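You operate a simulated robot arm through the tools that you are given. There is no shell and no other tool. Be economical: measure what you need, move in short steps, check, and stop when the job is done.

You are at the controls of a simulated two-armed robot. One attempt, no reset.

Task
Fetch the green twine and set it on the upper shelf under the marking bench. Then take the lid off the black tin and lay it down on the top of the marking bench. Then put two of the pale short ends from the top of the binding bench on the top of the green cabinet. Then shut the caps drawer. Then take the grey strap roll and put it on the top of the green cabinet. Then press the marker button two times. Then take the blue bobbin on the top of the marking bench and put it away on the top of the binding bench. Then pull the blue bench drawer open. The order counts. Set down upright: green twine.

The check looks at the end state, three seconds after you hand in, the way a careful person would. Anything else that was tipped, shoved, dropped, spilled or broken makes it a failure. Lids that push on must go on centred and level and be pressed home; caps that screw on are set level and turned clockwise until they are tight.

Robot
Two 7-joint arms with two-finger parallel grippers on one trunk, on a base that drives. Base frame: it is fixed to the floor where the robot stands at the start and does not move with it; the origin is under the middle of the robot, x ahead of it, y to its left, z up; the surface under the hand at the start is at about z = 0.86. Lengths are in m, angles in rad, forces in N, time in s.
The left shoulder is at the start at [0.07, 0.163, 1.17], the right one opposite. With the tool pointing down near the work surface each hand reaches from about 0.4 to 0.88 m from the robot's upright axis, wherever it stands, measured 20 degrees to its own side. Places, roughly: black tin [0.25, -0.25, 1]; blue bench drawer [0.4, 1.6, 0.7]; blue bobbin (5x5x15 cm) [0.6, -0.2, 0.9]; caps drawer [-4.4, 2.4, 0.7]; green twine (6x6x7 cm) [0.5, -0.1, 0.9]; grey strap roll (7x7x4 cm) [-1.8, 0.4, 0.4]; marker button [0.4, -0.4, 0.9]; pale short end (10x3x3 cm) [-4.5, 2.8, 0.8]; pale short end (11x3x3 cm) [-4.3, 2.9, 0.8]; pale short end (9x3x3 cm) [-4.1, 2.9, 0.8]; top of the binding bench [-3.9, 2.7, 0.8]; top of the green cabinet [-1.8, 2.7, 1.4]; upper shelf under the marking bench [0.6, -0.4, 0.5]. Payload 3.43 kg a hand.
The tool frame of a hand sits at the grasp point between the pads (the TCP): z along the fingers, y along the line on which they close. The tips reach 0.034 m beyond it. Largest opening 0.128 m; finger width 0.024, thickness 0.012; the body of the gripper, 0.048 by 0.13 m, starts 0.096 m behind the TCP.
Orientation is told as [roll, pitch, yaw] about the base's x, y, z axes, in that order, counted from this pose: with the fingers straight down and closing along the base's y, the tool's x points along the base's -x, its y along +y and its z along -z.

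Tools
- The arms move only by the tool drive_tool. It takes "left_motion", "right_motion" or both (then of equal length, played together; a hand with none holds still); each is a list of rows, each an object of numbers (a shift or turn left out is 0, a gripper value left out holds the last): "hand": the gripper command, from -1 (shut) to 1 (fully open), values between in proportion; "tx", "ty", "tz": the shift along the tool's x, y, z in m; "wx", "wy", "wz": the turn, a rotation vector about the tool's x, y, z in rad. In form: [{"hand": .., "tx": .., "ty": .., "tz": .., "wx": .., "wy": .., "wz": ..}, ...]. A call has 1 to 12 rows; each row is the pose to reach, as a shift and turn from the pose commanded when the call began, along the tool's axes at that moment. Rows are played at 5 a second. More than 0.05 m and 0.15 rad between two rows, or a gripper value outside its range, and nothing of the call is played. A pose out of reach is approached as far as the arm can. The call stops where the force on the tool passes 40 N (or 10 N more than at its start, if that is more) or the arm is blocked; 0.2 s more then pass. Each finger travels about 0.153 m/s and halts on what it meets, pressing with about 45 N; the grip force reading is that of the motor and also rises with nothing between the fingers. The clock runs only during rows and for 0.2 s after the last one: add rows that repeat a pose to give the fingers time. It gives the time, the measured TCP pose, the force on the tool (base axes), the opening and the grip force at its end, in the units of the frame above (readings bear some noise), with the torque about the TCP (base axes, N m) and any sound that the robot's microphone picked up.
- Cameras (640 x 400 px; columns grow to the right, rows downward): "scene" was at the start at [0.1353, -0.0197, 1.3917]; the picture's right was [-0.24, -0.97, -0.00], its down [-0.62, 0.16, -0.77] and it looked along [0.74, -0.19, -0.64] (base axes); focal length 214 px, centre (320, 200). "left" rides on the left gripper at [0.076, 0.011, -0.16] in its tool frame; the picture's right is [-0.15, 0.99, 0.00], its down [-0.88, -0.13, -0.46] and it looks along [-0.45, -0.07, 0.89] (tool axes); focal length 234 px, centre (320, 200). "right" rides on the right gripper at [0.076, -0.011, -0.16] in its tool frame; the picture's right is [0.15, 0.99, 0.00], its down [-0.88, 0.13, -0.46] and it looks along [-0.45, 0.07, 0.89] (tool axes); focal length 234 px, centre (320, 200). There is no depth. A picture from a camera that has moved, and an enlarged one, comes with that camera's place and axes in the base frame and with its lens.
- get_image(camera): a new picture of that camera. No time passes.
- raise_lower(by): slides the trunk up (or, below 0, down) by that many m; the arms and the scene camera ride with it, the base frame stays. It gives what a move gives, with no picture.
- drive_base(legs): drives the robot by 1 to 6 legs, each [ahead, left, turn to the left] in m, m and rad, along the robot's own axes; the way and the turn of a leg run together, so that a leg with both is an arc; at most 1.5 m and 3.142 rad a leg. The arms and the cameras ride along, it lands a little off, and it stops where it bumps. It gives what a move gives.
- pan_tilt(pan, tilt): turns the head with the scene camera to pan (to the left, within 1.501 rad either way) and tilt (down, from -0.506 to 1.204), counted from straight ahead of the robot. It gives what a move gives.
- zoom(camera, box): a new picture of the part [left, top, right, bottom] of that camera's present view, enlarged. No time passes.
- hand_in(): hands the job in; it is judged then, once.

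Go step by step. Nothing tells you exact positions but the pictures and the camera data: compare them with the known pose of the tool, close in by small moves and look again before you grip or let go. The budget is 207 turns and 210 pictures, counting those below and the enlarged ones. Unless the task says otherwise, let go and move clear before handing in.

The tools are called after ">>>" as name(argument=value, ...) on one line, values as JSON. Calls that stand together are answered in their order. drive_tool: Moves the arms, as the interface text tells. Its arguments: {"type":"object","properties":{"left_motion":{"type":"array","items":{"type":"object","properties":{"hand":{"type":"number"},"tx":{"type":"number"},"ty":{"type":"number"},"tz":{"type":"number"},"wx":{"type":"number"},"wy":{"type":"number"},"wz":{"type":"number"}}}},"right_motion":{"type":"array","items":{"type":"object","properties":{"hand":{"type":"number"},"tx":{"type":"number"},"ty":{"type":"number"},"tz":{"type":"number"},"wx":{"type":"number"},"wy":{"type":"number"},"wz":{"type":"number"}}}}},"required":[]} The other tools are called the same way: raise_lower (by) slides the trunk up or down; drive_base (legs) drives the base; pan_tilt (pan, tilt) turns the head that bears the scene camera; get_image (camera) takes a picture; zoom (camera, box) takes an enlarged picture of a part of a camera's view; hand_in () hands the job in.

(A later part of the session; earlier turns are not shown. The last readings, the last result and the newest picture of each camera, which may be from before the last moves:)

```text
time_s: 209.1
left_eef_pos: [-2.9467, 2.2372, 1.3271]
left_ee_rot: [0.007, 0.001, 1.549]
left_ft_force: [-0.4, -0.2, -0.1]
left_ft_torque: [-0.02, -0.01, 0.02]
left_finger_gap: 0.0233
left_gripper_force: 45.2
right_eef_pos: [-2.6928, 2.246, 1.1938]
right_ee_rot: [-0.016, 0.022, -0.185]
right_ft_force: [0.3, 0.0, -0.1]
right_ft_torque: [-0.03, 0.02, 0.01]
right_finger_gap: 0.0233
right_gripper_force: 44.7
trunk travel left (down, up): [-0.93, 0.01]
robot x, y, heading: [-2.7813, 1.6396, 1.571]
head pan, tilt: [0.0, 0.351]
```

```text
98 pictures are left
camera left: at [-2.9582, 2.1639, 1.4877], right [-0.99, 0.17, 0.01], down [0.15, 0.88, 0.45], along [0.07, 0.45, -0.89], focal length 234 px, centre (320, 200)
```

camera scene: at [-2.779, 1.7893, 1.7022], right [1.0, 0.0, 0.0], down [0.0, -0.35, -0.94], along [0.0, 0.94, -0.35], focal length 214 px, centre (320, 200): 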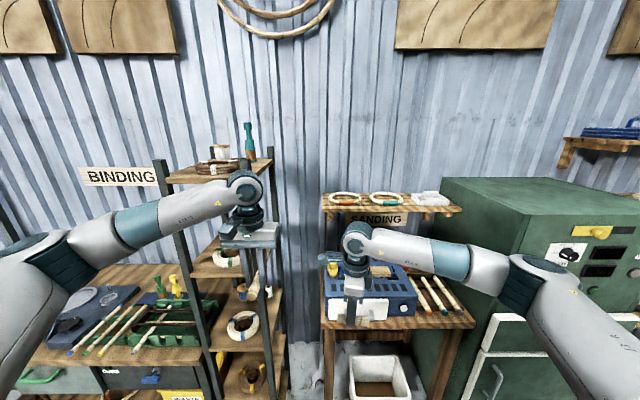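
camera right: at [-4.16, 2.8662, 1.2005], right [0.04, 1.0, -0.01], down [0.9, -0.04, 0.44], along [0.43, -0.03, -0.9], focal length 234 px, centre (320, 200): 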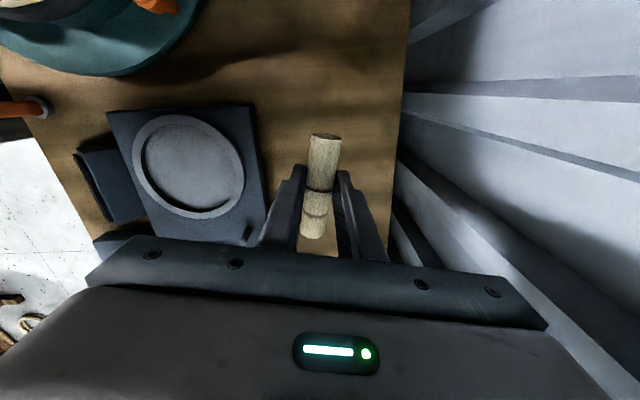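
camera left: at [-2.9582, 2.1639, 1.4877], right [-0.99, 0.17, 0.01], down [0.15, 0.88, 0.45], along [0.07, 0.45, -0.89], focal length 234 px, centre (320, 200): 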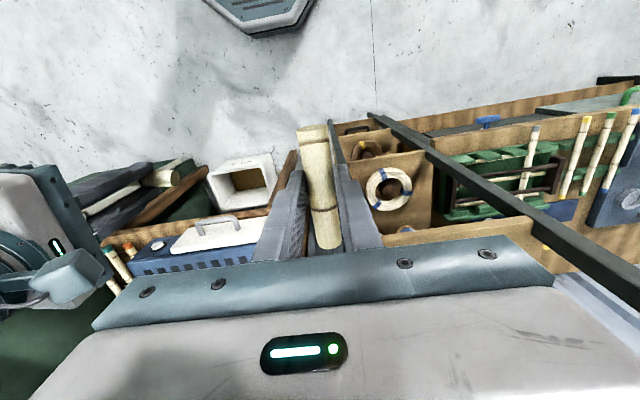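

The rack is untouched in place. I raise both hands above the cabinet height here, then strafe on in small legs.

>>> drive_tool(left_motion=[{"tz": -0.04, "tx": 0.01}, {"tz": -0.08, "tx": 0.02}, {"tz": -0.12, "tx": 0.03}, {"tz": -0.16, "tx": 0.04}, {"tz": -0.18, "tx": 0.05}, {"tz": -0.19, "tx": 0.06}, {"tz": -0.19, "tx": 0.06}], right_motion=[{"tz": -0.045, "ty": -0.01}, {"tz": -0.09, "ty": -0.02}, {"tz": -0.135, "ty": -0.03}, {"tz": -0.18, "ty": -0.04}, {"tz": -0.225, "ty": -0.05}, {"tz": -0.27, "ty": -0.06}, {"tz": -0.31, "ty": -0.07}])

>>> drive_base(legs=[[0, -0.3, 0], [0.12, 0, 0], [0, -0.6, 0]])

>>> get_image(camera="scene")

```text
time_s: 210.7
left_eef_pos: [-2.9466, 2.1728, 1.5192]
left_ee_rot: [0.008, 0.001, 1.549]
left_ft_force: [-0.7, -0.6, 0.1]
left_ft_torque: [0.01, -0.04, -0.03]
left_finger_gap: 0.0235
left_gripper_force: 45.4
right_eef_pos: [-2.6989, 2.1736, 1.5081]
right_ee_rot: [-0.012, 0.018, -0.185]
right_ft_force: [0.3, -0.8, 0.0]
right_ft_torque: [0.03, 0.02, 0.02]
right_finger_gap: 0.0234
right_gripper_force: 45.2
trunk travel left (down, up): [-0.93, 0.01]
robot x, y, heading: [-2.7823, 1.6427, 1.569]
head pan, tilt: [0.0, 0.351]
```

```text
time_s: 216.5
left_eef_pos: [-2.0599, 2.296, 1.5161]
left_ee_rot: [0.006, 0.002, 1.553]
left_ft_force: [-1.2, -0.1, -0.5]
left_ft_torque: [0.04, -0.03, -0.02]
left_finger_gap: 0.0237
left_gripper_force: 45.6
right_eef_pos: [-1.8124, 2.2963, 1.5063]
right_ee_rot: [-0.013, 0.019, -0.182]
right_ft_force: [0.0, -0.7, 0.4]
right_ft_torque: [0.04, -0.03, -0.03]
right_finger_gap: 0.0236
right_gripper_force: 44.7
trunk travel left (down, up): [-0.93, 0.01]
robot x, y, heading: [-1.8919, 1.7587, 1.572]
head pan, tilt: [0.0, 0.351]
```

```text
97 pictures are left
camera scene: at [-1.8925, 1.9057, 1.7027], right [1.0, 0.0, 0.0], down [0.0, -0.34, -0.94], along [0.0, 0.94, -0.34], focal length 214 px, centre (320, 200)
```

scene: 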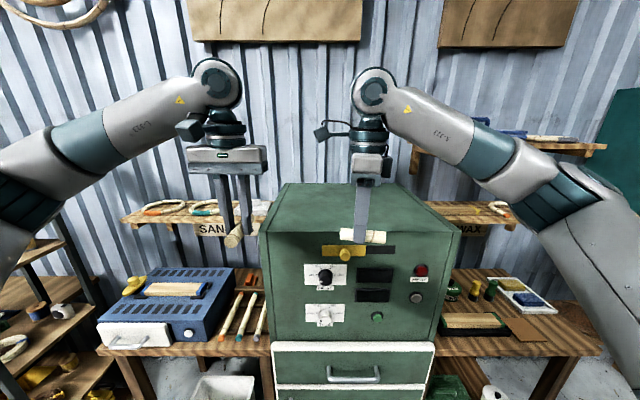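

The cabinet top spans about x −2.04…−1.46, y 2.46…3.0 at z≈1.39. I move so both hands are over it.

>>> drive_base(legs=[[0, -0.15, 0], [0.32, 0, 0]])

>>> pan_tilt(pan=0, tilt=0.6)

>>> get_image(camera="scene")

>>> get_image(camera="left")

>>> get_image(camera="right")

```text
time_s: 219.6
left_eef_pos: [-1.9105, 2.6148, 1.5188]
left_ee_rot: [0.007, 0.001, 1.552]
left_ft_force: [0.3, 1.0, 0.1]
left_ft_torque: [0.01, -0.01, 0.03]
left_finger_gap: 0.0235
left_gripper_force: 44.6
right_eef_pos: [-1.6652, 2.6159, 1.5078]
right_ee_rot: [-0.01, 0.022, -0.182]
right_ft_force: [-1.2, -0.3, 0.1]
right_ft_torque: [0.07, 0.0, -0.03]
right_finger_gap: 0.0233
right_gripper_force: 45.1
trunk travel left (down, up): [-0.93, 0.01]
robot x, y, heading: [-1.7452, 2.0883, 1.568]
head pan, tilt: [0.0, 0.351]
```

```text
time_s: 220.4
left_eef_pos: [-1.9117, 2.6175, 1.5184]
left_ee_rot: [0.006, 0.001, 1.551]
left_ft_force: [0.6, -0.2, -0.1]
left_ft_torque: [0.0, 0.01, -0.01]
left_finger_gap: 0.0235
left_gripper_force: 44.5
right_eef_pos: [-1.6648, 2.6189, 1.5061]
right_ee_rot: [-0.012, 0.021, -0.183]
right_ft_force: [-0.4, 0.0, -0.6]
right_ft_torque: [0.02, -0.01, 0.0]
right_finger_gap: 0.0234
right_gripper_force: 45.3
trunk travel left (down, up): [-0.93, 0.01]
robot x, y, heading: [-1.7438, 2.0821, 1.57]
head pan, tilt: [0.0, 0.6]
```

```text
96 pictures are left
camera scene: at [-1.7442, 2.2234, 1.6801], right [1.0, 0.0, 0.0], down [0.0, -0.56, -0.83], along [0.0, 0.83, -0.56], focal length 214 px, centre (320, 200)
```

scene: 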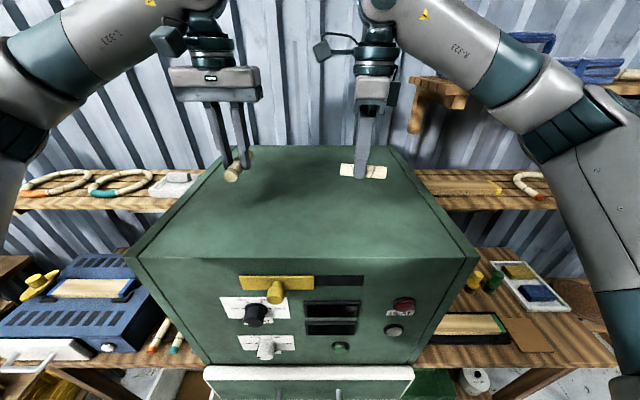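

```text
95 pictures are left
camera left: at [-1.9235, 2.543, 1.678], right [-0.99, 0.17, 0.01], down [0.15, 0.88, 0.45], along [0.07, 0.45, -0.89], focal length 234 px, centre (320, 200)
```

left: 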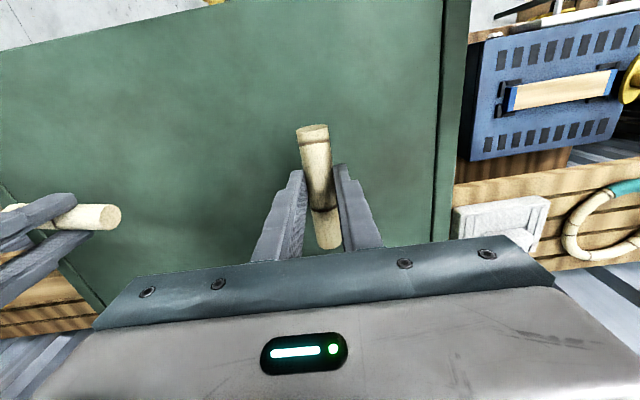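

```text
94 pictures are left
camera right: at [-1.7363, 2.624, 1.6686], right [0.04, 1.0, -0.01], down [0.9, -0.03, 0.44], along [0.43, -0.02, -0.9], focal length 234 px, centre (320, 200)
```

right: 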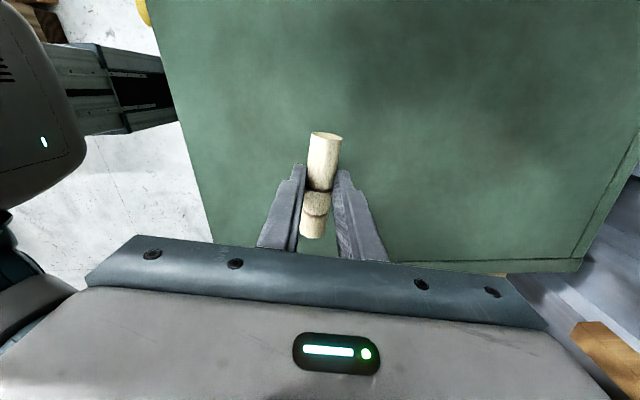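

Both pieces are well over the cabinet top. I lower both hands toward it.

>>> drive_tool(left_motion=[{"tz": 0.03}, {"tz": 0.06}], right_motion=[{"tz": 0.025}, {"tz": 0.048}])

>>> drive_tool(left_motion=[{"tz": 0.004}, {"tz": 0.008}, {"tz": 0.012}, {"tz": 0.016}, {"tz": 0.02}, {"tz": 0.024}, {"tz": 0.028}, {"tz": 0.032}, {"tz": 0.036}, {"tz": 0.04}])

>>> drive_tool(right_motion=[{"tz": 0.004}, {"tz": 0.008}, {"tz": 0.012}, {"tz": 0.016}, {"tz": 0.02}, {"tz": 0.024}, {"tz": 0.028}, {"tz": 0.032}, {"tz": 0.036}, {"tz": 0.04}])

```text
time_s: 221.0
left_eef_pos: [-1.9125, 2.6204, 1.456]
left_ee_rot: [0.007, 0.002, 1.551]
left_ft_force: [0.4, -1.3, -0.4]
left_ft_torque: [-0.05, 0.01, 0.02]
left_finger_gap: 0.0235
left_gripper_force: 45.2
right_eef_pos: [-1.6667, 2.6206, 1.4573]
right_ee_rot: [-0.013, 0.021, -0.183]
right_ft_force: [0.2, 0.0, -0.8]
right_ft_torque: [0.0, -0.02, 0.0]
right_finger_gap: 0.0233
right_gripper_force: 44.8
trunk travel left (down, up): [-0.93, 0.01]
robot x, y, heading: [-1.745, 2.0841, 1.571]
head pan, tilt: [0.0, 0.6]
```

```text
time_s: 222.5
left_eef_pos: [-1.9121, 2.6164, 1.4396]
left_ee_rot: [0.002, -0.009, 1.556]
left_ft_force: [-0.5, -2.2, 14.5]
left_ft_torque: [-0.74, 0.05, -0.07]
left_finger_gap: 0.0236
left_gripper_force: 44.8
right_eef_pos: [-1.6661, 2.6179, 1.4589]
right_ee_rot: [-0.012, 0.021, -0.184]
right_ft_force: [0.0, -0.3, -0.2]
right_ft_torque: [0.01, 0.04, 0.0]
right_finger_gap: 0.0235
right_gripper_force: 44.6
trunk travel left (down, up): [-0.93, 0.01]
robot x, y, heading: [-1.7456, 2.0826, 1.571]
head pan, tilt: [0.0, 0.6]
stopped in row 7 (left hand): the force on the tool passed its limit at 45 N (the readings are from after the stop); the commanded pose is now the measured one
```

```text
time_s: 224.1
left_eef_pos: [-1.9114, 2.6155, 1.4384]
left_ee_rot: [0.002, -0.013, 1.555]
left_ft_force: [0.0, -1.0, 13.2]
left_ft_torque: [-0.43, 0.0, 0.0]
left_finger_gap: 0.0235
left_gripper_force: 44.8
right_eef_pos: [-1.666, 2.616, 1.4377]
right_ee_rot: [-0.003, 0.028, -0.184]
right_ft_force: [1.2, -0.3, 11.9]
right_ft_torque: [-0.1, -0.35, 0.07]
right_finger_gap: 0.0234
right_gripper_force: 44.8
trunk travel left (down, up): [-0.93, 0.01]
robot x, y, heading: [-1.7483, 2.0833, 1.574]
head pan, tilt: [0.0, 0.6]
stopped in row 8 (right hand): the force on the tool passed its limit at 44 N (the readings are from after the stop); the commanded pose is now the measured one
```

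Both pieces touch the cabinet top. I open the hands gently and rise.

>>> drive_tool(left_motion=[{"hand": -0.5}, {"hand": -0.2}, {}, {"tz": -0.03}, {"tz": -0.07}, {"tz": -0.1}], right_motion=[{"hand": -0.5}, {"hand": -0.2}, {}, {"tz": -0.03}, {"tz": -0.07}, {"tz": -0.1}])

>>> get_image(camera="scene")

```text
time_s: 225.5
left_eef_pos: [-1.9114, 2.6163, 1.5381]
left_ee_rot: [0.003, -0.009, 1.556]
left_ft_force: [0.0, -0.5, -0.7]
left_ft_torque: [0.05, 0.01, 0.02]
left_finger_gap: 0.0512
left_gripper_force: 0.1
right_eef_pos: [-1.6646, 2.6158, 1.5359]
right_ee_rot: [-0.005, 0.024, -0.185]
right_ft_force: [0.6, -0.4, -0.8]
right_ft_torque: [0.04, 0.06, 0.01]
right_finger_gap: 0.0512
right_gripper_force: 0.1
trunk travel left (down, up): [-0.93, 0.01]
robot x, y, heading: [-1.7434, 2.0843, 1.57]
head pan, tilt: [0.0, 0.6]
```

```text
93 pictures are left
camera scene: at [-1.7434, 2.2206, 1.6801], right [1.0, 0.0, 0.0], down [0.0, -0.56, -0.83], along [0.0, 0.83, -0.56], focal length 214 px, centre (320, 200)
```

scene: 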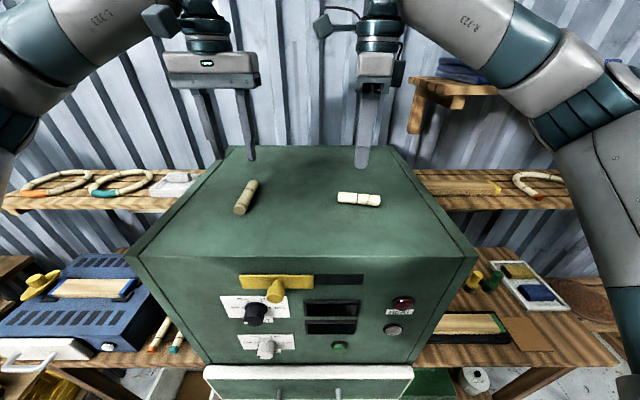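

Both short ends are on the cabinet. Now I go back to the binding bench to shut the caps drawer.

>>> drive_base(legs=[[-0.33, 0, 0], [0, 0.8, 0], [-0.13, 0, 0], [0, 1.4, 0], [0, 0.41, 0], [-0.2, 0, 0]])

>>> pan_tilt(pan=0, tilt=0.7)

>>> get_image(camera="scene")

```text
time_s: 242.2
left_eef_pos: [-4.4715, 2.0046, 1.535]
left_ee_rot: [0.005, -0.003, 1.521]
left_ft_force: [0.1, 0.7, -0.4]
left_ft_torque: [-0.06, 0.03, 0.01]
left_finger_gap: 0.0512
left_gripper_force: 0.1
right_eef_pos: [-4.2242, 1.9974, 1.5315]
right_ee_rot: [-0.01, 0.026, -0.221]
right_ft_force: [0.4, 0.5, -0.1]
right_ft_torque: [-0.07, 0.06, -0.03]
right_finger_gap: 0.0512
right_gripper_force: 0.0
trunk travel left (down, up): [-0.93, 0.01]
robot x, y, heading: [-4.3248, 1.455, 1.536]
head pan, tilt: [0.0, 0.6]
```

```text
time_s: 242.9
left_eef_pos: [-4.4708, 2.0007, 1.5354]
left_ee_rot: [0.003, -0.005, 1.519]
left_ft_force: [-0.2, -0.4, -0.5]
left_ft_torque: [-0.05, -0.01, 0.0]
left_finger_gap: 0.0513
left_gripper_force: 0.2
right_eef_pos: [-4.225, 1.9928, 1.5343]
right_ee_rot: [-0.008, 0.026, -0.222]
right_ft_force: [0.3, -0.1, -0.9]
right_ft_torque: [-0.04, 0.0, -0.01]
right_finger_gap: 0.0511
right_gripper_force: 0.1
trunk travel left (down, up): [-0.93, 0.01]
robot x, y, heading: [-4.3241, 1.4567, 1.536]
head pan, tilt: [0.0, 0.7]
```

```text
92 pictures are left
camera scene: at [-4.3173, 1.5975, 1.6711], right [1.0, -0.03, 0.0], down [-0.02, -0.64, -0.76], along [0.03, 0.76, -0.65], focal length 214 px, centre (320, 200)
```

scene: 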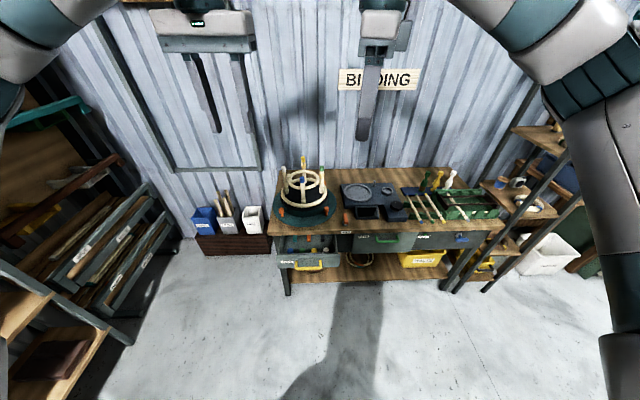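

>>> raise_lower(by=-0.4)

>>> raise_lower(by=-0.22)

>>> drive_tool(left_motion=[{"hand": -1, "wy": -0.14}, {"wy": -0.28}, {"wy": -0.42}, {"wy": -0.56}, {"wy": -0.7}, {"wy": -0.84}, {"wy": -0.98}, {"wy": -1.12}, {"wy": -1.2}])

>>> get_image(camera="scene")

>>> get_image(camera="left")

```text
time_s: 246.7
left_eef_pos: [-4.4714, 1.9985, 1.1367]
left_ee_rot: [0.004, -0.008, 1.519]
left_ft_force: [0.3, -0.4, -0.4]
left_ft_torque: [0.0, -0.01, -0.03]
left_finger_gap: 0.0512
left_gripper_force: 0.1
right_eef_pos: [-4.225, 1.9901, 1.1347]
right_ee_rot: [-0.007, 0.027, -0.219]
right_ft_force: [0.5, -0.3, 0.2]
right_ft_torque: [-0.01, -0.02, 0.0]
right_finger_gap: 0.0512
right_gripper_force: 0.0
trunk travel left (down, up): [-0.53, 0.41]
robot x, y, heading: [-4.3221, 1.4585, 1.534]
head pan, tilt: [0.0, 0.7]
```

```text
time_s: 249.1
left_eef_pos: [-4.4717, 1.9984, 0.9171]
left_ee_rot: [0.003, -0.006, 1.522]
left_ft_force: [0.4, -0.9, -0.1]
left_ft_torque: [0.0, -0.02, 0.0]
left_finger_gap: 0.051
left_gripper_force: 0.1
right_eef_pos: [-4.2251, 1.9899, 0.9157]
right_ee_rot: [-0.006, 0.026, -0.22]
right_ft_force: [0.0, -0.5, -0.4]
right_ft_torque: [0.01, 0.0, -0.01]
right_finger_gap: 0.0514
right_gripper_force: 0.0
trunk travel left (down, up): [-0.31, 0.63]
robot x, y, heading: [-4.3231, 1.4582, 1.538]
head pan, tilt: [0.0, 0.7]
```

```text
time_s: 251.1
left_eef_pos: [-4.4694, 2.0032, 0.9192]
left_ee_rot: [0.009, -1.205, 1.514]
left_ft_force: [-0.6, 0.4, -0.5]
left_ft_torque: [-0.01, 0.01, 0.0]
left_finger_gap: 0.0001
left_gripper_force: 33.0
left hand out of reach, approached as far as the arm can: row 9
right_eef_pos: [-4.2248, 1.991, 0.9148]
right_ee_rot: [-0.006, 0.026, -0.22]
right_ft_force: [0.4, -0.2, 1.0]
right_ft_torque: [0.02, -0.02, 0.0]
right_finger_gap: 0.0513
right_gripper_force: 0.0
trunk travel left (down, up): [-0.31, 0.63]
robot x, y, heading: [-4.3196, 1.4584, 1.532]
head pan, tilt: [0.0, 0.7]
```

```text
91 pictures are left
camera scene: at [-4.3175, 1.5947, 1.0514], right [1.0, -0.03, 0.0], down [-0.02, -0.64, -0.76], along [0.03, 0.76, -0.64], focal length 214 px, centre (320, 200)
```

scene: 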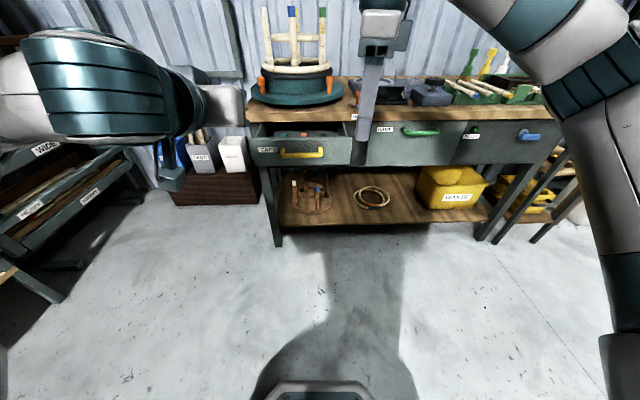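

```text
90 pictures are left
camera left: at [-4.4897, 1.828, 0.9057], right [-0.98, 0.1, 0.14], down [0.13, -0.12, 0.98], along [0.12, 0.99, 0.1], focal length 234 px, centre (320, 200)
```

left: 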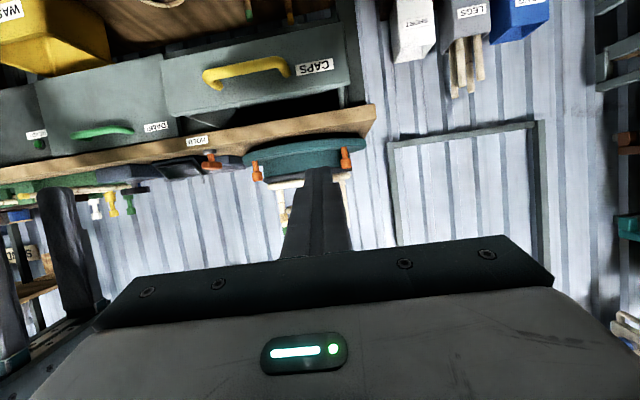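

The drawer is labelled CAPS, front panel spanning z≈0.69–0.77. I lower the closed left hand to push the panel left of the handle.

>>> drive_tool(left_motion=[{"tx": 0.041, "tz": 0.016}, {"tx": 0.083, "tz": 0.032}, {"tx": 0.124, "tz": 0.047}, {"tx": 0.163, "tz": 0.062}])

>>> get_image(camera="left")

>>> zoom(camera="scene", box=[140, 40, 440, 220])

```text
time_s: 252.1
left_eef_pos: [-4.4515, 2.054, 0.7489]
left_ee_rot: [0.008, -1.206, 1.513]
left_ft_force: [-0.7, 0.8, -0.6]
left_ft_torque: [-0.04, 0.0, 0.0]
left_finger_gap: 0.0
left_gripper_force: 32.8
left hand out of reach, approached as far as the arm can: row 1, 2, 3, 4
right_eef_pos: [-4.2236, 1.9903, 0.9147]
right_ee_rot: [-0.008, 0.026, -0.22]
right_ft_force: [0.6, 0.2, -0.1]
right_ft_torque: [0.0, 0.0, 0.0]
right_finger_gap: 0.0513
right_gripper_force: 0.1
trunk travel left (down, up): [-0.31, 0.63]
robot x, y, heading: [-4.3266, 1.4575, 1.534]
head pan, tilt: [0.0, 0.7]
```

```text
89 pictures are left
camera left: at [-4.4719, 1.8785, 0.7351], right [-0.98, 0.1, 0.14], down [0.13, -0.12, 0.98], along [0.12, 0.99, 0.1], focal length 234 px, centre (320, 200)
```

left: 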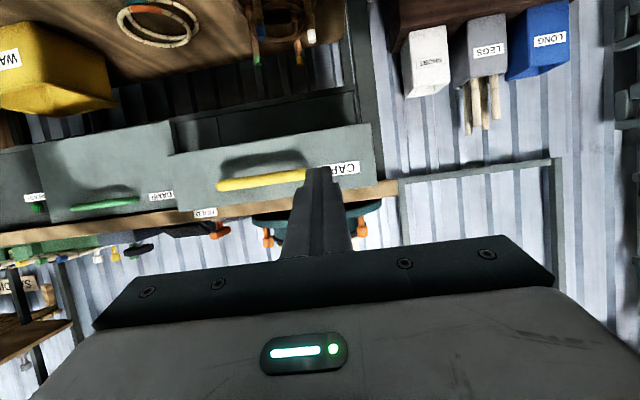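

```text
2.13 times, centred on (290, 130) of scene
camera zoom: at [-4.3177, 1.595, 1.0514], right [1.0, -0.03, 0.0], down [-0.02, -0.64, -0.76], along [0.03, 0.76, -0.64], focal length 458 px, centre (384, 349)
```

zoom: 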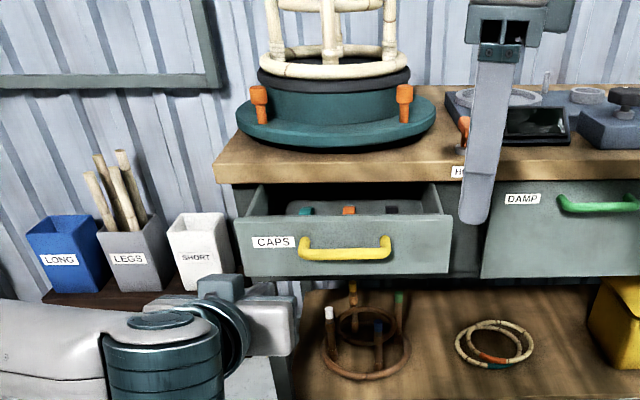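

>>> drive_tool(left_motion=[{"tx": -0.008, "tz": 0.02, "ty": 0.03}, {"tx": -0.0214, "tz": 0.056, "ty": 0.03}, {"tx": -0.0357, "tz": 0.0934, "ty": 0.03}, {"tx": -0.0464, "tz": 0.1214, "ty": 0.03}, {"tx": -0.0572, "tz": 0.1495, "ty": 0.03}, {"tx": -0.0679, "tz": 0.1775, "ty": 0.03}, {"tx": -0.0786, "tz": 0.2055, "ty": 0.03}, {"tx": -0.0893, "tz": 0.2335, "ty": 0.03}])

>>> zoom(camera="scene", box=[140, 40, 440, 220])

```text
time_s: 253.8
left_eef_pos: [-4.4689, 2.3075, 0.7458]
left_ee_rot: [0.01, -1.206, 1.51]
left_ft_force: [-1.0, -0.1, 0.3]
left_ft_torque: [0.0, -0.01, -0.01]
left_finger_gap: 0.0001
left_gripper_force: 32.4
right_eef_pos: [-4.2243, 1.9913, 0.9143]
right_ee_rot: [-0.007, 0.025, -0.219]
right_ft_force: [0.1, 0.0, 0.6]
right_ft_torque: [-0.01, -0.01, -0.01]
right_finger_gap: 0.0509
right_gripper_force: 0.0
trunk travel left (down, up): [-0.31, 0.63]
robot x, y, heading: [-4.323, 1.4574, 1.535]
head pan, tilt: [0.0, 0.7]
```

```text
2.13 times, centred on (290, 130) of scene
camera zoom: at [-4.3172, 1.5951, 1.0512], right [1.0, -0.03, 0.0], down [-0.02, -0.64, -0.76], along [0.03, 0.76, -0.64], focal length 458 px, centre (384, 349)
```

zoom: 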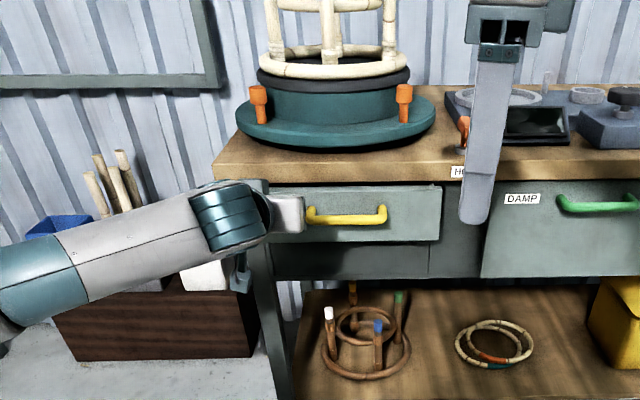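

The drawer is moving in. I push further until it stops.

>>> drive_tool(left_motion=[{"tx": -0.0071, "tz": 0.0187}, {"tx": -0.0143, "tz": 0.0374}, {"tx": -0.0214, "tz": 0.056}, {"tx": -0.0286, "tz": 0.0747}])

>>> zoom(camera="scene", box=[140, 40, 440, 220])

```text
time_s: 254.5
left_eef_pos: [-4.4672, 2.3444, 0.7478]
left_ee_rot: [0.009, -1.203, 1.512]
left_ft_force: [-1.3, -15.9, 4.3]
left_ft_torque: [0.13, 0.12, 0.16]
left_finger_gap: 0.0
left_gripper_force: 32.7
right_eef_pos: [-4.225, 1.9903, 0.9152]
right_ee_rot: [-0.007, 0.027, -0.219]
right_ft_force: [0.2, 0.4, -1.0]
right_ft_torque: [-0.02, 0.01, 0.0]
right_finger_gap: 0.0513
right_gripper_force: 0.1
trunk travel left (down, up): [-0.31, 0.63]
robot x, y, heading: [-4.323, 1.4598, 1.538]
head pan, tilt: [0.0, 0.7]
stopped in row 3 (left hand): the force on the tool passed its limit at 76 N (the readings are from after the stop); the commanded pose is now the measured one
```

```text
2.13 times, centred on (290, 130) of scene
camera zoom: at [-4.3179, 1.5933, 1.0516], right [1.0, -0.03, 0.0], down [-0.02, -0.64, -0.77], along [0.02, 0.76, -0.64], focal length 458 px, centre (384, 349)
```

zoom: 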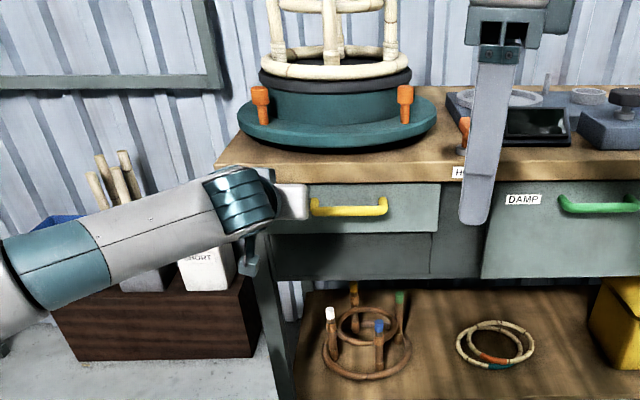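

The drawer hit its stop flush with the bench. I retract the left hand and look.

>>> drive_tool(left_motion=[{"tx": 0.0143, "tz": -0.0374}, {"tx": 0.0286, "tz": -0.0747}, {"tx": 0.0429, "tz": -0.1121}, {"tx": 0.0572, "tz": -0.1494}, {"tx": 0.0715, "tz": -0.1868}, {"tx": 0.0858, "tz": -0.2241}])

>>> drive_base(legs=[[-0.25, 0, 0]])

>>> zoom(camera="scene", box=[180, 40, 480, 220])

```text
time_s: 255.9
left_eef_pos: [-4.4797, 2.1059, 0.7462]
left_ee_rot: [0.009, -1.2, 1.512]
left_ft_force: [0.6, 0.2, 0.9]
left_ft_torque: [0.0, -0.01, 0.0]
left_finger_gap: 0.0001
left_gripper_force: 33.1
right_eef_pos: [-4.2256, 1.9899, 0.914]
right_ee_rot: [-0.008, 0.027, -0.217]
right_ft_force: [-0.2, 0.3, -0.7]
right_ft_torque: [-0.01, 0.03, 0.0]
right_finger_gap: 0.0511
right_gripper_force: 0.1
trunk travel left (down, up): [-0.31, 0.63]
robot x, y, heading: [-4.326, 1.4591, 1.538]
head pan, tilt: [0.0, 0.7]
```

```text
time_s: 257.7
left_eef_pos: [-4.4856, 1.8581, 0.7458]
left_ee_rot: [0.008, -1.2, 1.509]
left_ft_force: [-0.4, 0.3, 0.8]
left_ft_torque: [0.0, 0.01, -0.01]
left_finger_gap: 0.0
left_gripper_force: 32.8
right_eef_pos: [-4.2321, 1.741, 0.9147]
right_ee_rot: [-0.007, 0.027, -0.224]
right_ft_force: [0.5, -0.4, -0.3]
right_ft_torque: [0.02, 0.03, -0.03]
right_finger_gap: 0.0513
right_gripper_force: 0.1
trunk travel left (down, up): [-0.31, 0.63]
robot x, y, heading: [-4.3311, 1.2115, 1.53]
head pan, tilt: [0.0, 0.7]
```

```text
2.13 times, centred on (330, 130) of scene
camera zoom: at [-4.3259, 1.3455, 1.0515], right [1.0, -0.04, 0.0], down [-0.02, -0.64, -0.77], along [0.03, 0.76, -0.64], focal length 458 px, centre (299, 349)
```

zoom: 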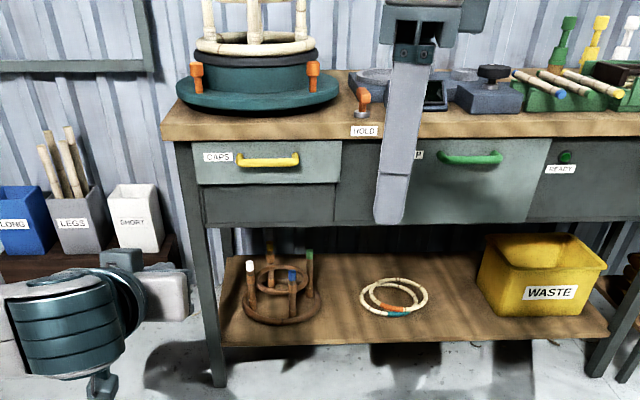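

Caps drawer is shut. I raise the trunk and bring both hands back to the straight-down pose for travel to the strap roll.

>>> raise_lower(by=0.36)

>>> drive_tool(left_motion=[{"wy": 0.14}, {"wy": 0.28}, {"wy": 0.42}, {"wy": 0.56}, {"wy": 0.7}, {"wy": 0.84}, {"wy": 0.98}, {"wy": 1.12}, {"wy": 1.2}, {"wy": 1.2}, {"wy": 1.2}, {"wy": 1.2}], right_motion=[{"wz": -0.145}, {"wz": -0.29}, {"wz": -0.435}, {"wz": -0.58}, {"wz": -0.725}, {"wz": -0.87}, {"wz": -1.015}, {"wz": -1.16}, {"wz": -1.305}, {"wz": -1.45}, {"wz": -1.595}, {"wz": -1.74}])

```text
time_s: 261.2
left_eef_pos: [-4.4849, 1.8589, 1.1065]
left_ee_rot: [0.009, -1.201, 1.508]
left_ft_force: [0.3, -0.4, 0.0]
left_ft_torque: [-0.04, 0.01, -0.01]
left_finger_gap: 0.0
left_gripper_force: 33.1
right_eef_pos: [-4.2321, 1.7425, 1.2748]
right_ee_rot: [-0.009, 0.028, -0.222]
right_ft_force: [0.2, 0.6, 0.3]
right_ft_torque: [0.0, 0.0, 0.02]
right_finger_gap: 0.0511
right_gripper_force: 0.0
trunk travel left (down, up): [-0.67, 0.27]
robot x, y, heading: [-4.3336, 1.2078, 1.539]
head pan, tilt: [0.0, 0.7]
```

```text
time_s: 263.8
left_eef_pos: [-4.4855, 1.8592, 1.1068]
left_ee_rot: [0.003, 0.0, 1.516]
left_ft_force: [0.4, -0.7, -0.2]
left_ft_torque: [-0.01, -0.02, -0.01]
left_finger_gap: 0.0
left_gripper_force: 32.4
right_eef_pos: [-4.2307, 1.7427, 1.2728]
right_ee_rot: [0.026, 0.004, 1.518]
right_ft_force: [-0.4, -0.1, -0.3]
right_ft_torque: [0.0, 0.0, -0.06]
right_finger_gap: 0.051
right_gripper_force: 0.1
trunk travel left (down, up): [-0.67, 0.27]
robot x, y, heading: [-4.335, 1.2085, 1.535]
head pan, tilt: [0.0, 0.7]
```

>>> drive_tool(left_motion=[{"tx": 0.04, "tz": -0.02}, {"tx": 0.08, "tz": -0.04}, {"tx": 0.12, "tz": -0.06}, {"tx": 0.15, "tz": -0.08}])

>>> drive_base(legs=[[0.39, 0, 0.035], [0, -1.5, 0], [0, -0.15, 0], [0.14, 0, 0], [0, -1.5, 0]])

>>> pan_tilt(pan=0.6, tilt=0.6)

>>> get_image(camera="scene")

```text
time_s: 264.8
left_eef_pos: [-4.4949, 1.7079, 1.1893]
left_ee_rot: [0.003, -0.001, 1.519]
left_ft_force: [-0.1, -1.0, -0.5]
left_ft_torque: [0.02, -0.02, -0.03]
left_finger_gap: 0.0
left_gripper_force: 33.3
right_eef_pos: [-4.2311, 1.7404, 1.2746]
right_ee_rot: [0.027, 0.002, 1.516]
right_ft_force: [0.7, -0.7, 0.3]
right_ft_torque: [0.06, -0.02, 0.0]
right_finger_gap: 0.0511
right_gripper_force: 0.1
trunk travel left (down, up): [-0.67, 0.27]
robot x, y, heading: [-4.3347, 1.2088, 1.531]
head pan, tilt: [0.0, 0.7]
```

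```text
time_s: 283.2
left_eef_pos: [-1.3772, 2.2494, 1.1886]
left_ee_rot: [0.003, -0.002, 1.577]
left_ft_force: [0.7, 0.5, 0.6]
left_ft_torque: [0.03, 0.03, -0.03]
left_finger_gap: 0.0002
left_gripper_force: 33.3
right_eef_pos: [-1.1162, 2.2975, 1.2741]
right_ee_rot: [0.024, 0.004, 1.575]
right_ft_force: [0.3, -0.7, -0.1]
right_ft_torque: [-0.01, -0.04, -0.03]
right_finger_gap: 0.0513
right_gripper_force: 0.1
trunk travel left (down, up): [-0.67, 0.27]
robot x, y, heading: [-1.1837, 1.7587, 1.594]
head pan, tilt: [0.0, 0.7]
```

```text
time_s: 284.2
left_eef_pos: [-1.3756, 2.2486, 1.1883]
left_ee_rot: [0.003, -0.002, 1.575]
left_ft_force: [-0.3, -0.2, 0.5]
left_ft_torque: [-0.03, -0.02, -0.01]
left_finger_gap: 0.0001
left_gripper_force: 33.3
right_eef_pos: [-1.1165, 2.2967, 1.2727]
right_ee_rot: [0.025, 0.003, 1.577]
right_ft_force: [-0.2, 0.6, -0.3]
right_ft_torque: [0.04, -0.01, 0.04]
right_finger_gap: 0.0516
right_gripper_force: 0.1
trunk travel left (down, up): [-0.67, 0.27]
robot x, y, heading: [-1.1826, 1.7592, 1.593]
head pan, tilt: [0.6, 0.6]
```

```text
84 pictures are left
camera scene: at [-1.2365, 1.8836, 1.42], right [0.81, 0.58, 0.0], down [0.33, -0.46, -0.82], along [-0.48, 0.67, -0.57], focal length 214 px, centre (320, 200)
```

scene: 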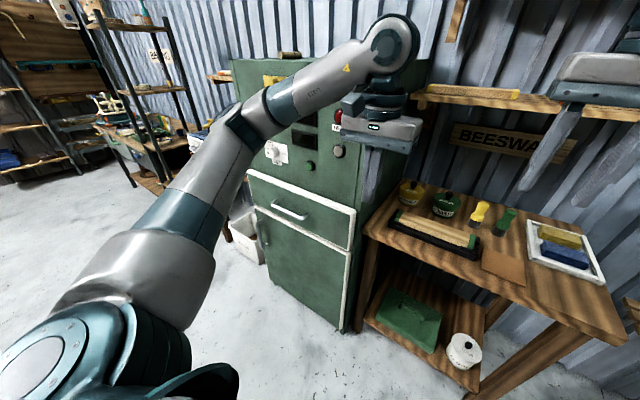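

I turn to face −x and look at the island.

>>> drive_base(legs=[[-0.1, -0.1, 0], [0, 0, 1.55], [0, 0.6, 0]])

>>> pan_tilt(pan=0.4, tilt=0.75)

>>> get_image(camera="scene")

```text
time_s: 292.2
left_eef_pos: [-1.5699, 0.8971, 1.1885]
left_ee_rot: [0.004, -0.003, 3.135]
left_ft_force: [0.5, -0.2, -0.1]
left_ft_torque: [0.02, 0.0, -0.03]
left_finger_gap: 0.0
left_gripper_force: 33.3
right_eef_pos: [-1.6148, 1.158, 1.2742]
right_ee_rot: [0.028, 0.005, 3.135]
right_ft_force: [0.5, 0.1, -0.8]
right_ft_torque: [0.02, -0.01, 0.01]
right_finger_gap: 0.051
right_gripper_force: 0.0
trunk travel left (down, up): [-0.67, 0.27]
robot x, y, heading: [-1.079, 1.0815, -3.131]
head pan, tilt: [0.6, 0.6]
```

```text
time_s: 292.9
left_eef_pos: [-1.5693, 0.8953, 1.1883]
left_ee_rot: [0.004, -0.003, 3.134]
left_ft_force: [0.2, -0.4, 0.5]
left_ft_torque: [-0.02, -0.03, 0.0]
left_finger_gap: 0.0001
left_gripper_force: 33.3
right_eef_pos: [-1.6165, 1.1559, 1.2731]
right_ee_rot: [0.024, 0.004, 3.134]
right_ft_force: [-0.7, 0.0, 0.1]
right_ft_torque: [-0.01, 0.0, 0.02]
right_finger_gap: 0.0512
right_gripper_force: 0.0
trunk travel left (down, up): [-0.67, 0.27]
robot x, y, heading: [-1.0804, 1.0845, -3.131]
head pan, tilt: [0.4, 0.75]
```

```text
83 pictures are left
camera scene: at [-1.2027, 1.0476, 1.4072], right [-0.4, 0.92, 0.0], down [0.63, 0.27, -0.73], along [-0.67, -0.29, -0.68], focal length 214 px, centre (320, 200)
```

scene: 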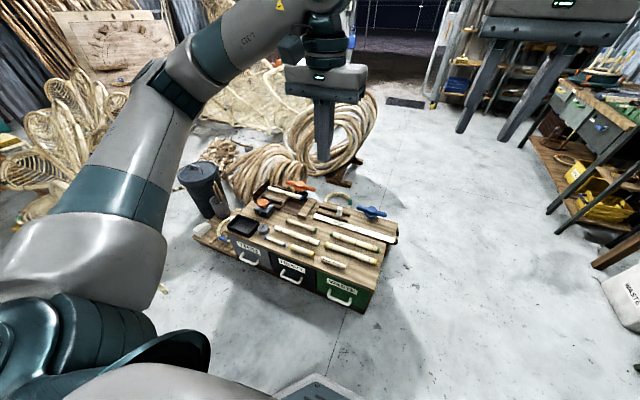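

>>> zoom(camera="scene", box=[180, 160, 420, 320])

```text
2.50 times, centred on (300, 240) of scene
camera zoom: at [-1.2027, 1.0476, 1.4072], right [-0.4, 0.92, 0.0], down [0.63, 0.27, -0.73], along [-0.67, -0.29, -0.68], focal length 536 px, centre (370, 100)
```

zoom: 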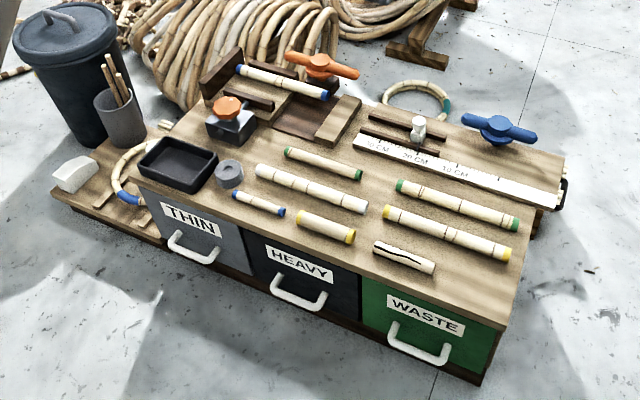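

The grey strap roll is at about (-1.815,0.42) on the island, next to the black tray. I move to bring the left hand above it.

>>> drive_base(legs=[[0.08, 0.47, 0]])

>>> raise_lower(by=-0.35)

>>> drive_tool(left_motion=[{"hand": 0.4, "tx": -0.045}, {"tx": -0.09}, {"tx": -0.135}, {"tx": -0.16}])

>>> get_image(camera="left")

>>> get_image(camera="scene")

```text
time_s: 295.8
left_eef_pos: [-1.6516, 0.4242, 1.1885]
left_ee_rot: [0.004, -0.002, 3.128]
left_ft_force: [-0.5, -0.6, -0.3]
left_ft_torque: [-0.01, -0.02, -0.01]
left_finger_gap: 0.0
left_gripper_force: 33.1
right_eef_pos: [-1.693, 0.6862, 1.2743]
right_ee_rot: [0.028, 0.004, 3.127]
right_ft_force: [-0.1, -0.2, -0.7]
right_ft_torque: [-0.01, 0.0, 0.01]
right_finger_gap: 0.0513
right_gripper_force: 0.0
trunk travel left (down, up): [-0.67, 0.27]
robot x, y, heading: [-1.1579, 0.6029, -3.141]
head pan, tilt: [0.4, 0.75]
```

```text
time_s: 299.2
left_eef_pos: [-1.6505, 0.4239, 0.8392]
left_ee_rot: [0.003, -0.002, 3.128]
left_ft_force: [-0.1, -0.6, -0.1]
left_ft_torque: [0.01, -0.01, 0.01]
left_finger_gap: 0.0001
left_gripper_force: 33.2
right_eef_pos: [-1.6938, 0.6845, 0.9248]
right_ee_rot: [0.029, 0.003, 3.128]
right_ft_force: [0.0, 1.2, 0.3]
right_ft_torque: [0.03, -0.02, -0.01]
right_finger_gap: 0.0512
right_gripper_force: 0.0
trunk travel left (down, up): [-0.32, 0.62]
robot x, y, heading: [-1.1614, 0.6002, -3.141]
head pan, tilt: [0.4, 0.75]
```

```text
time_s: 300.2
left_eef_pos: [-1.8119, 0.4271, 0.8377]
left_ee_rot: [0.003, -0.001, 3.128]
left_ft_force: [-0.2, -0.9, 0.2]
left_ft_torque: [0.02, 0.02, -0.02]
left_finger_gap: 0.0894
left_gripper_force: 0.0
right_eef_pos: [-1.6932, 0.6862, 0.9235]
right_ee_rot: [0.027, 0.003, 3.128]
right_ft_force: [0.3, 0.3, 0.0]
right_ft_torque: [0.02, -0.02, 0.0]
right_finger_gap: 0.0512
right_gripper_force: 0.0
trunk travel left (down, up): [-0.32, 0.62]
robot x, y, heading: [-1.1541, 0.6079, -3.138]
head pan, tilt: [0.4, 0.75]
```

```text
81 pictures are left
camera left: at [-1.7352, 0.4158, 0.9982], right [-0.16, -0.99, 0.0], down [-0.88, 0.14, 0.46], along [-0.45, 0.07, -0.89], focal length 234 px, centre (320, 200)
```

left: 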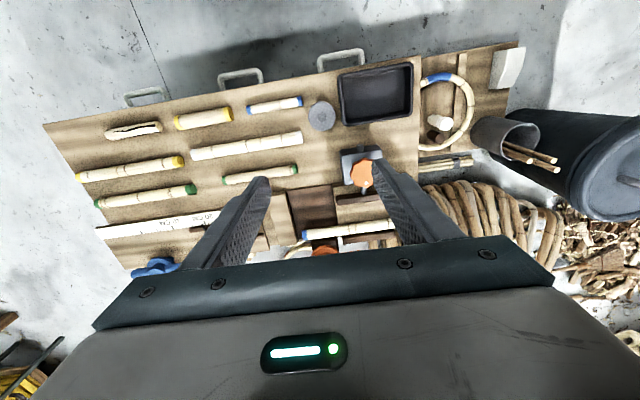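

```text
80 pictures are left
camera scene: at [-1.2816, 0.5727, 1.0571], right [-0.39, 0.92, 0.0], down [0.63, 0.27, -0.73], along [-0.67, -0.29, -0.68], focal length 214 px, centre (320, 200)
```

scene: 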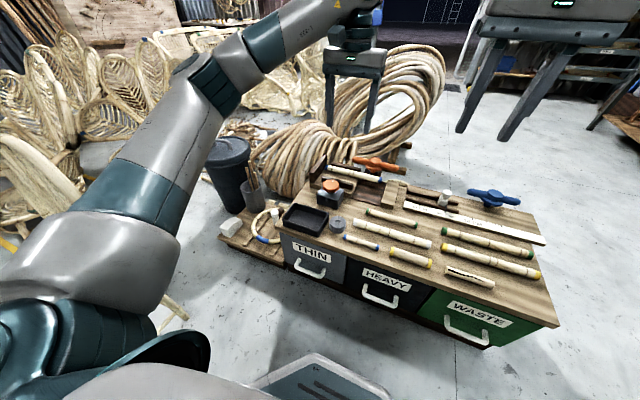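

>>> zoom(camera="left", box=[240, 60, 420, 180])

```text
3.33 times, centred on (330, 120) of left
camera zoom: at [-1.7352, 0.4158, 0.9982], right [-0.16, -0.99, 0.0], down [-0.88, 0.14, 0.46], along [-0.45, 0.07, -0.89], focal length 781 px, centre (287, 467)
```

zoom: 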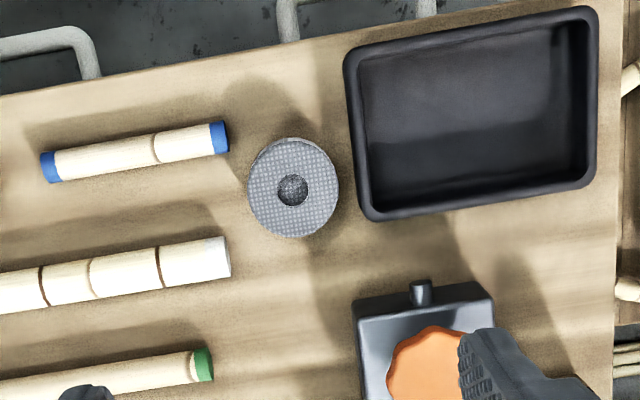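

Gaps on the y sides are tight, so I turn the hand about 81° to close along x, then lower partway.

>>> drive_tool(left_motion=[{"wz": -0.14}, {"wz": -0.28}, {"wz": -0.42}, {"wz": -0.56}, {"wz": -0.7}, {"wz": -0.84}, {"wz": -0.98}, {"wz": -1.12}, {"wz": -1.26}, {"wz": -1.4}])

>>> drive_tool(left_motion=[{"tz": 0.05}, {"tz": 0.1}, {"tz": 0.15}, {"tz": 0.2}, {"tz": 0.25}, {"tz": 0.29}])

>>> get_image(camera="left")

```text
time_s: 302.4
left_eef_pos: [-1.8107, 0.4257, 0.8392]
left_ee_rot: [0.0, -0.004, -1.755]
left_ft_force: [0.0, -0.8, 0.0]
left_ft_torque: [0.02, -0.01, 0.0]
left_finger_gap: 0.0897
left_gripper_force: 0.1
right_eef_pos: [-1.6931, 0.6845, 0.9247]
right_ee_rot: [0.027, 0.003, 3.129]
right_ft_force: [0.1, -0.1, 0.1]
right_ft_torque: [0.0, -0.01, 0.01]
right_finger_gap: 0.0512
right_gripper_force: 0.1
trunk travel left (down, up): [-0.32, 0.62]
robot x, y, heading: [-1.1565, 0.6007, -3.138]
head pan, tilt: [0.4, 0.75]
```

```text
time_s: 303.8
left_eef_pos: [-1.8112, 0.4271, 0.5463]
left_ee_rot: [-0.001, -0.002, -1.755]
left_ft_force: [-0.3, -0.5, 0.2]
left_ft_torque: [0.0, -0.03, -0.01]
left_finger_gap: 0.0897
left_gripper_force: 0.1
right_eef_pos: [-1.6941, 0.6854, 0.924]
right_ee_rot: [0.025, 0.004, 3.129]
right_ft_force: [-0.2, 0.0, -0.3]
right_ft_torque: [-0.01, -0.02, 0.0]
right_finger_gap: 0.0512
right_gripper_force: 0.1
trunk travel left (down, up): [-0.32, 0.62]
robot x, y, heading: [-1.1567, 0.6044, -3.14]
head pan, tilt: [0.4, 0.75]
```

```text
78 pictures are left
camera left: at [-1.7858, 0.5008, 0.7055], right [0.95, -0.33, 0.0], down [-0.29, -0.84, 0.46], along [-0.15, -0.43, -0.89], focal length 234 px, centre (320, 200)
```

left: 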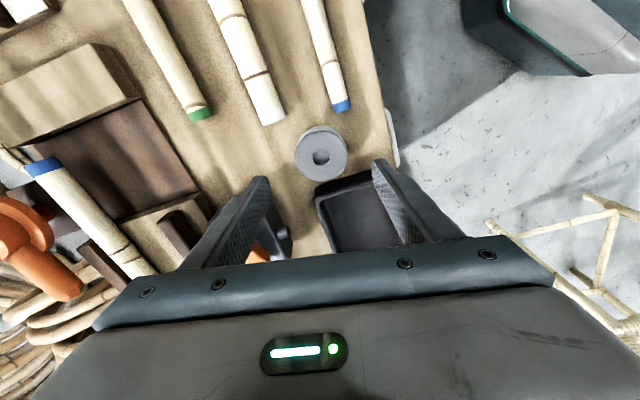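

>>> drive_tool(left_motion=[{"tx": 0.004, "tz": 0.03}, {"tx": 0.004, "tz": 0.06}, {"tx": 0.004, "tz": 0.08}, {"tx": 0.004, "tz": 0.09}, {"tx": 0.004, "tz": 0.095}])

>>> get_image(camera="left")

>>> zoom(camera="scene", box=[240, 160, 420, 300])

```text
time_s: 305.0
left_eef_pos: [-1.81, 0.4297, 0.4533]
left_ee_rot: [-0.001, -0.003, -1.755]
left_ft_force: [-0.1, 0.4, -0.5]
left_ft_torque: [0.01, 0.02, -0.03]
left_finger_gap: 0.0894
left_gripper_force: 0.0
right_eef_pos: [-1.6927, 0.6849, 0.924]
right_ee_rot: [0.025, 0.002, 3.128]
right_ft_force: [-0.6, -0.4, -0.1]
right_ft_torque: [-0.02, 0.03, -0.01]
right_finger_gap: 0.0513
right_gripper_force: 0.1
trunk travel left (down, up): [-0.32, 0.62]
robot x, y, heading: [-1.1566, 0.608, -3.14]
head pan, tilt: [0.4, 0.75]
```

```text
77 pictures are left
camera left: at [-1.7845, 0.5031, 0.6128], right [0.95, -0.33, 0.0], down [-0.29, -0.84, 0.46], along [-0.15, -0.43, -0.89], focal length 234 px, centre (320, 200)
```

left: 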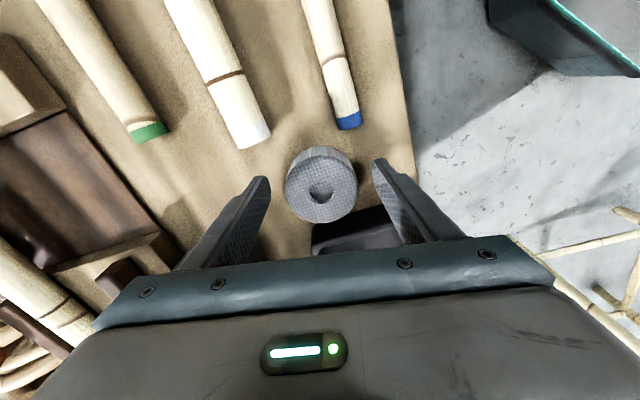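

```text
2.86 times, centred on (330, 230) of scene
camera zoom: at [-1.2815, 0.5727, 1.0571], right [-0.39, 0.92, 0.0], down [0.63, 0.27, -0.73], along [-0.67, -0.29, -0.68], focal length 613 px, centre (291, 114)
```

zoom: 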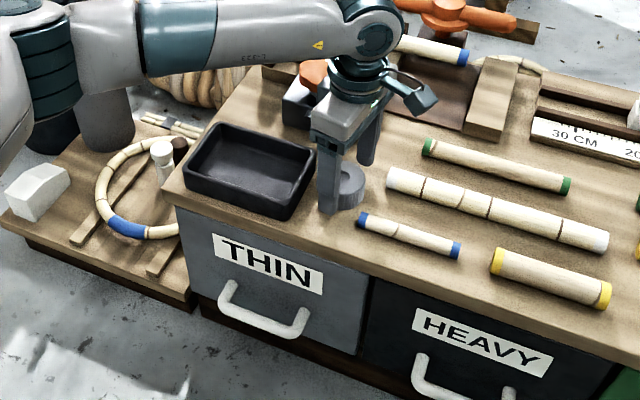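

>>> drive_tool(left_motion=[{"tz": 0.007}, {"tz": 0.007, "hand": -1}, {"tz": 0.007}, {"tz": 0.007}])

>>> drive_tool(left_motion=[{"tz": -0.04}, {"tz": -0.08}, {"tz": -0.12}, {"tz": -0.16}])

>>> get_image(camera="left")

```text
time_s: 306.0
left_eef_pos: [-1.8088, 0.4292, 0.4461]
left_ee_rot: [0.001, -0.003, -1.756]
left_ft_force: [-0.3, 0.3, -0.7]
left_ft_torque: [0.0, -0.01, 0.0]
left_finger_gap: 0.0612
left_gripper_force: 45.1
right_eef_pos: [-1.6938, 0.6852, 0.9239]
right_ee_rot: [0.03, 0.004, 3.128]
right_ft_force: [-0.3, -0.7, 0.4]
right_ft_torque: [0.02, 0.02, 0.0]
right_finger_gap: 0.0508
right_gripper_force: 0.1
trunk travel left (down, up): [-0.32, 0.62]
robot x, y, heading: [-1.1583, 0.6054, -3.143]
head pan, tilt: [0.4, 0.75]
```

```text
time_s: 307.0
left_eef_pos: [-1.8086, 0.4281, 0.6069]
left_ee_rot: [0.0, -0.003, -1.756]
left_ft_force: [0.5, -0.1, -0.3]
left_ft_torque: [-0.03, 0.01, -0.04]
left_finger_gap: 0.0611
left_gripper_force: 45.1
right_eef_pos: [-1.6926, 0.6845, 0.9241]
right_ee_rot: [0.03, 0.004, 3.129]
right_ft_force: [-0.5, 0.6, 0.1]
right_ft_torque: [0.02, 0.04, -0.01]
right_finger_gap: 0.0514
right_gripper_force: 0.2
trunk travel left (down, up): [-0.32, 0.62]
robot x, y, heading: [-1.1601, 0.6056, -3.143]
head pan, tilt: [0.4, 0.75]
```

```text
75 pictures are left
camera left: at [-1.7829, 0.503, 0.7666], right [0.95, -0.33, 0.0], down [-0.29, -0.84, 0.46], along [-0.15, -0.43, -0.89], focal length 234 px, centre (320, 200)
```

left: 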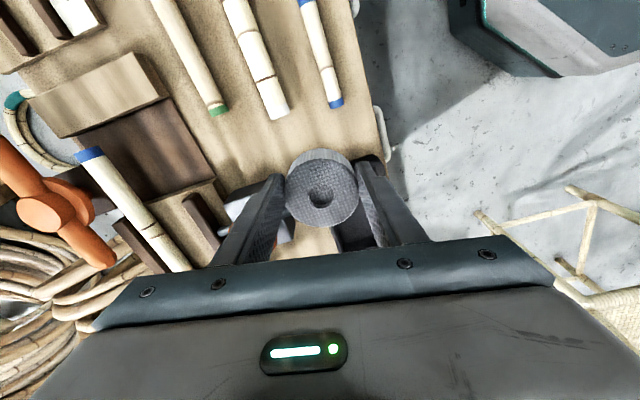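

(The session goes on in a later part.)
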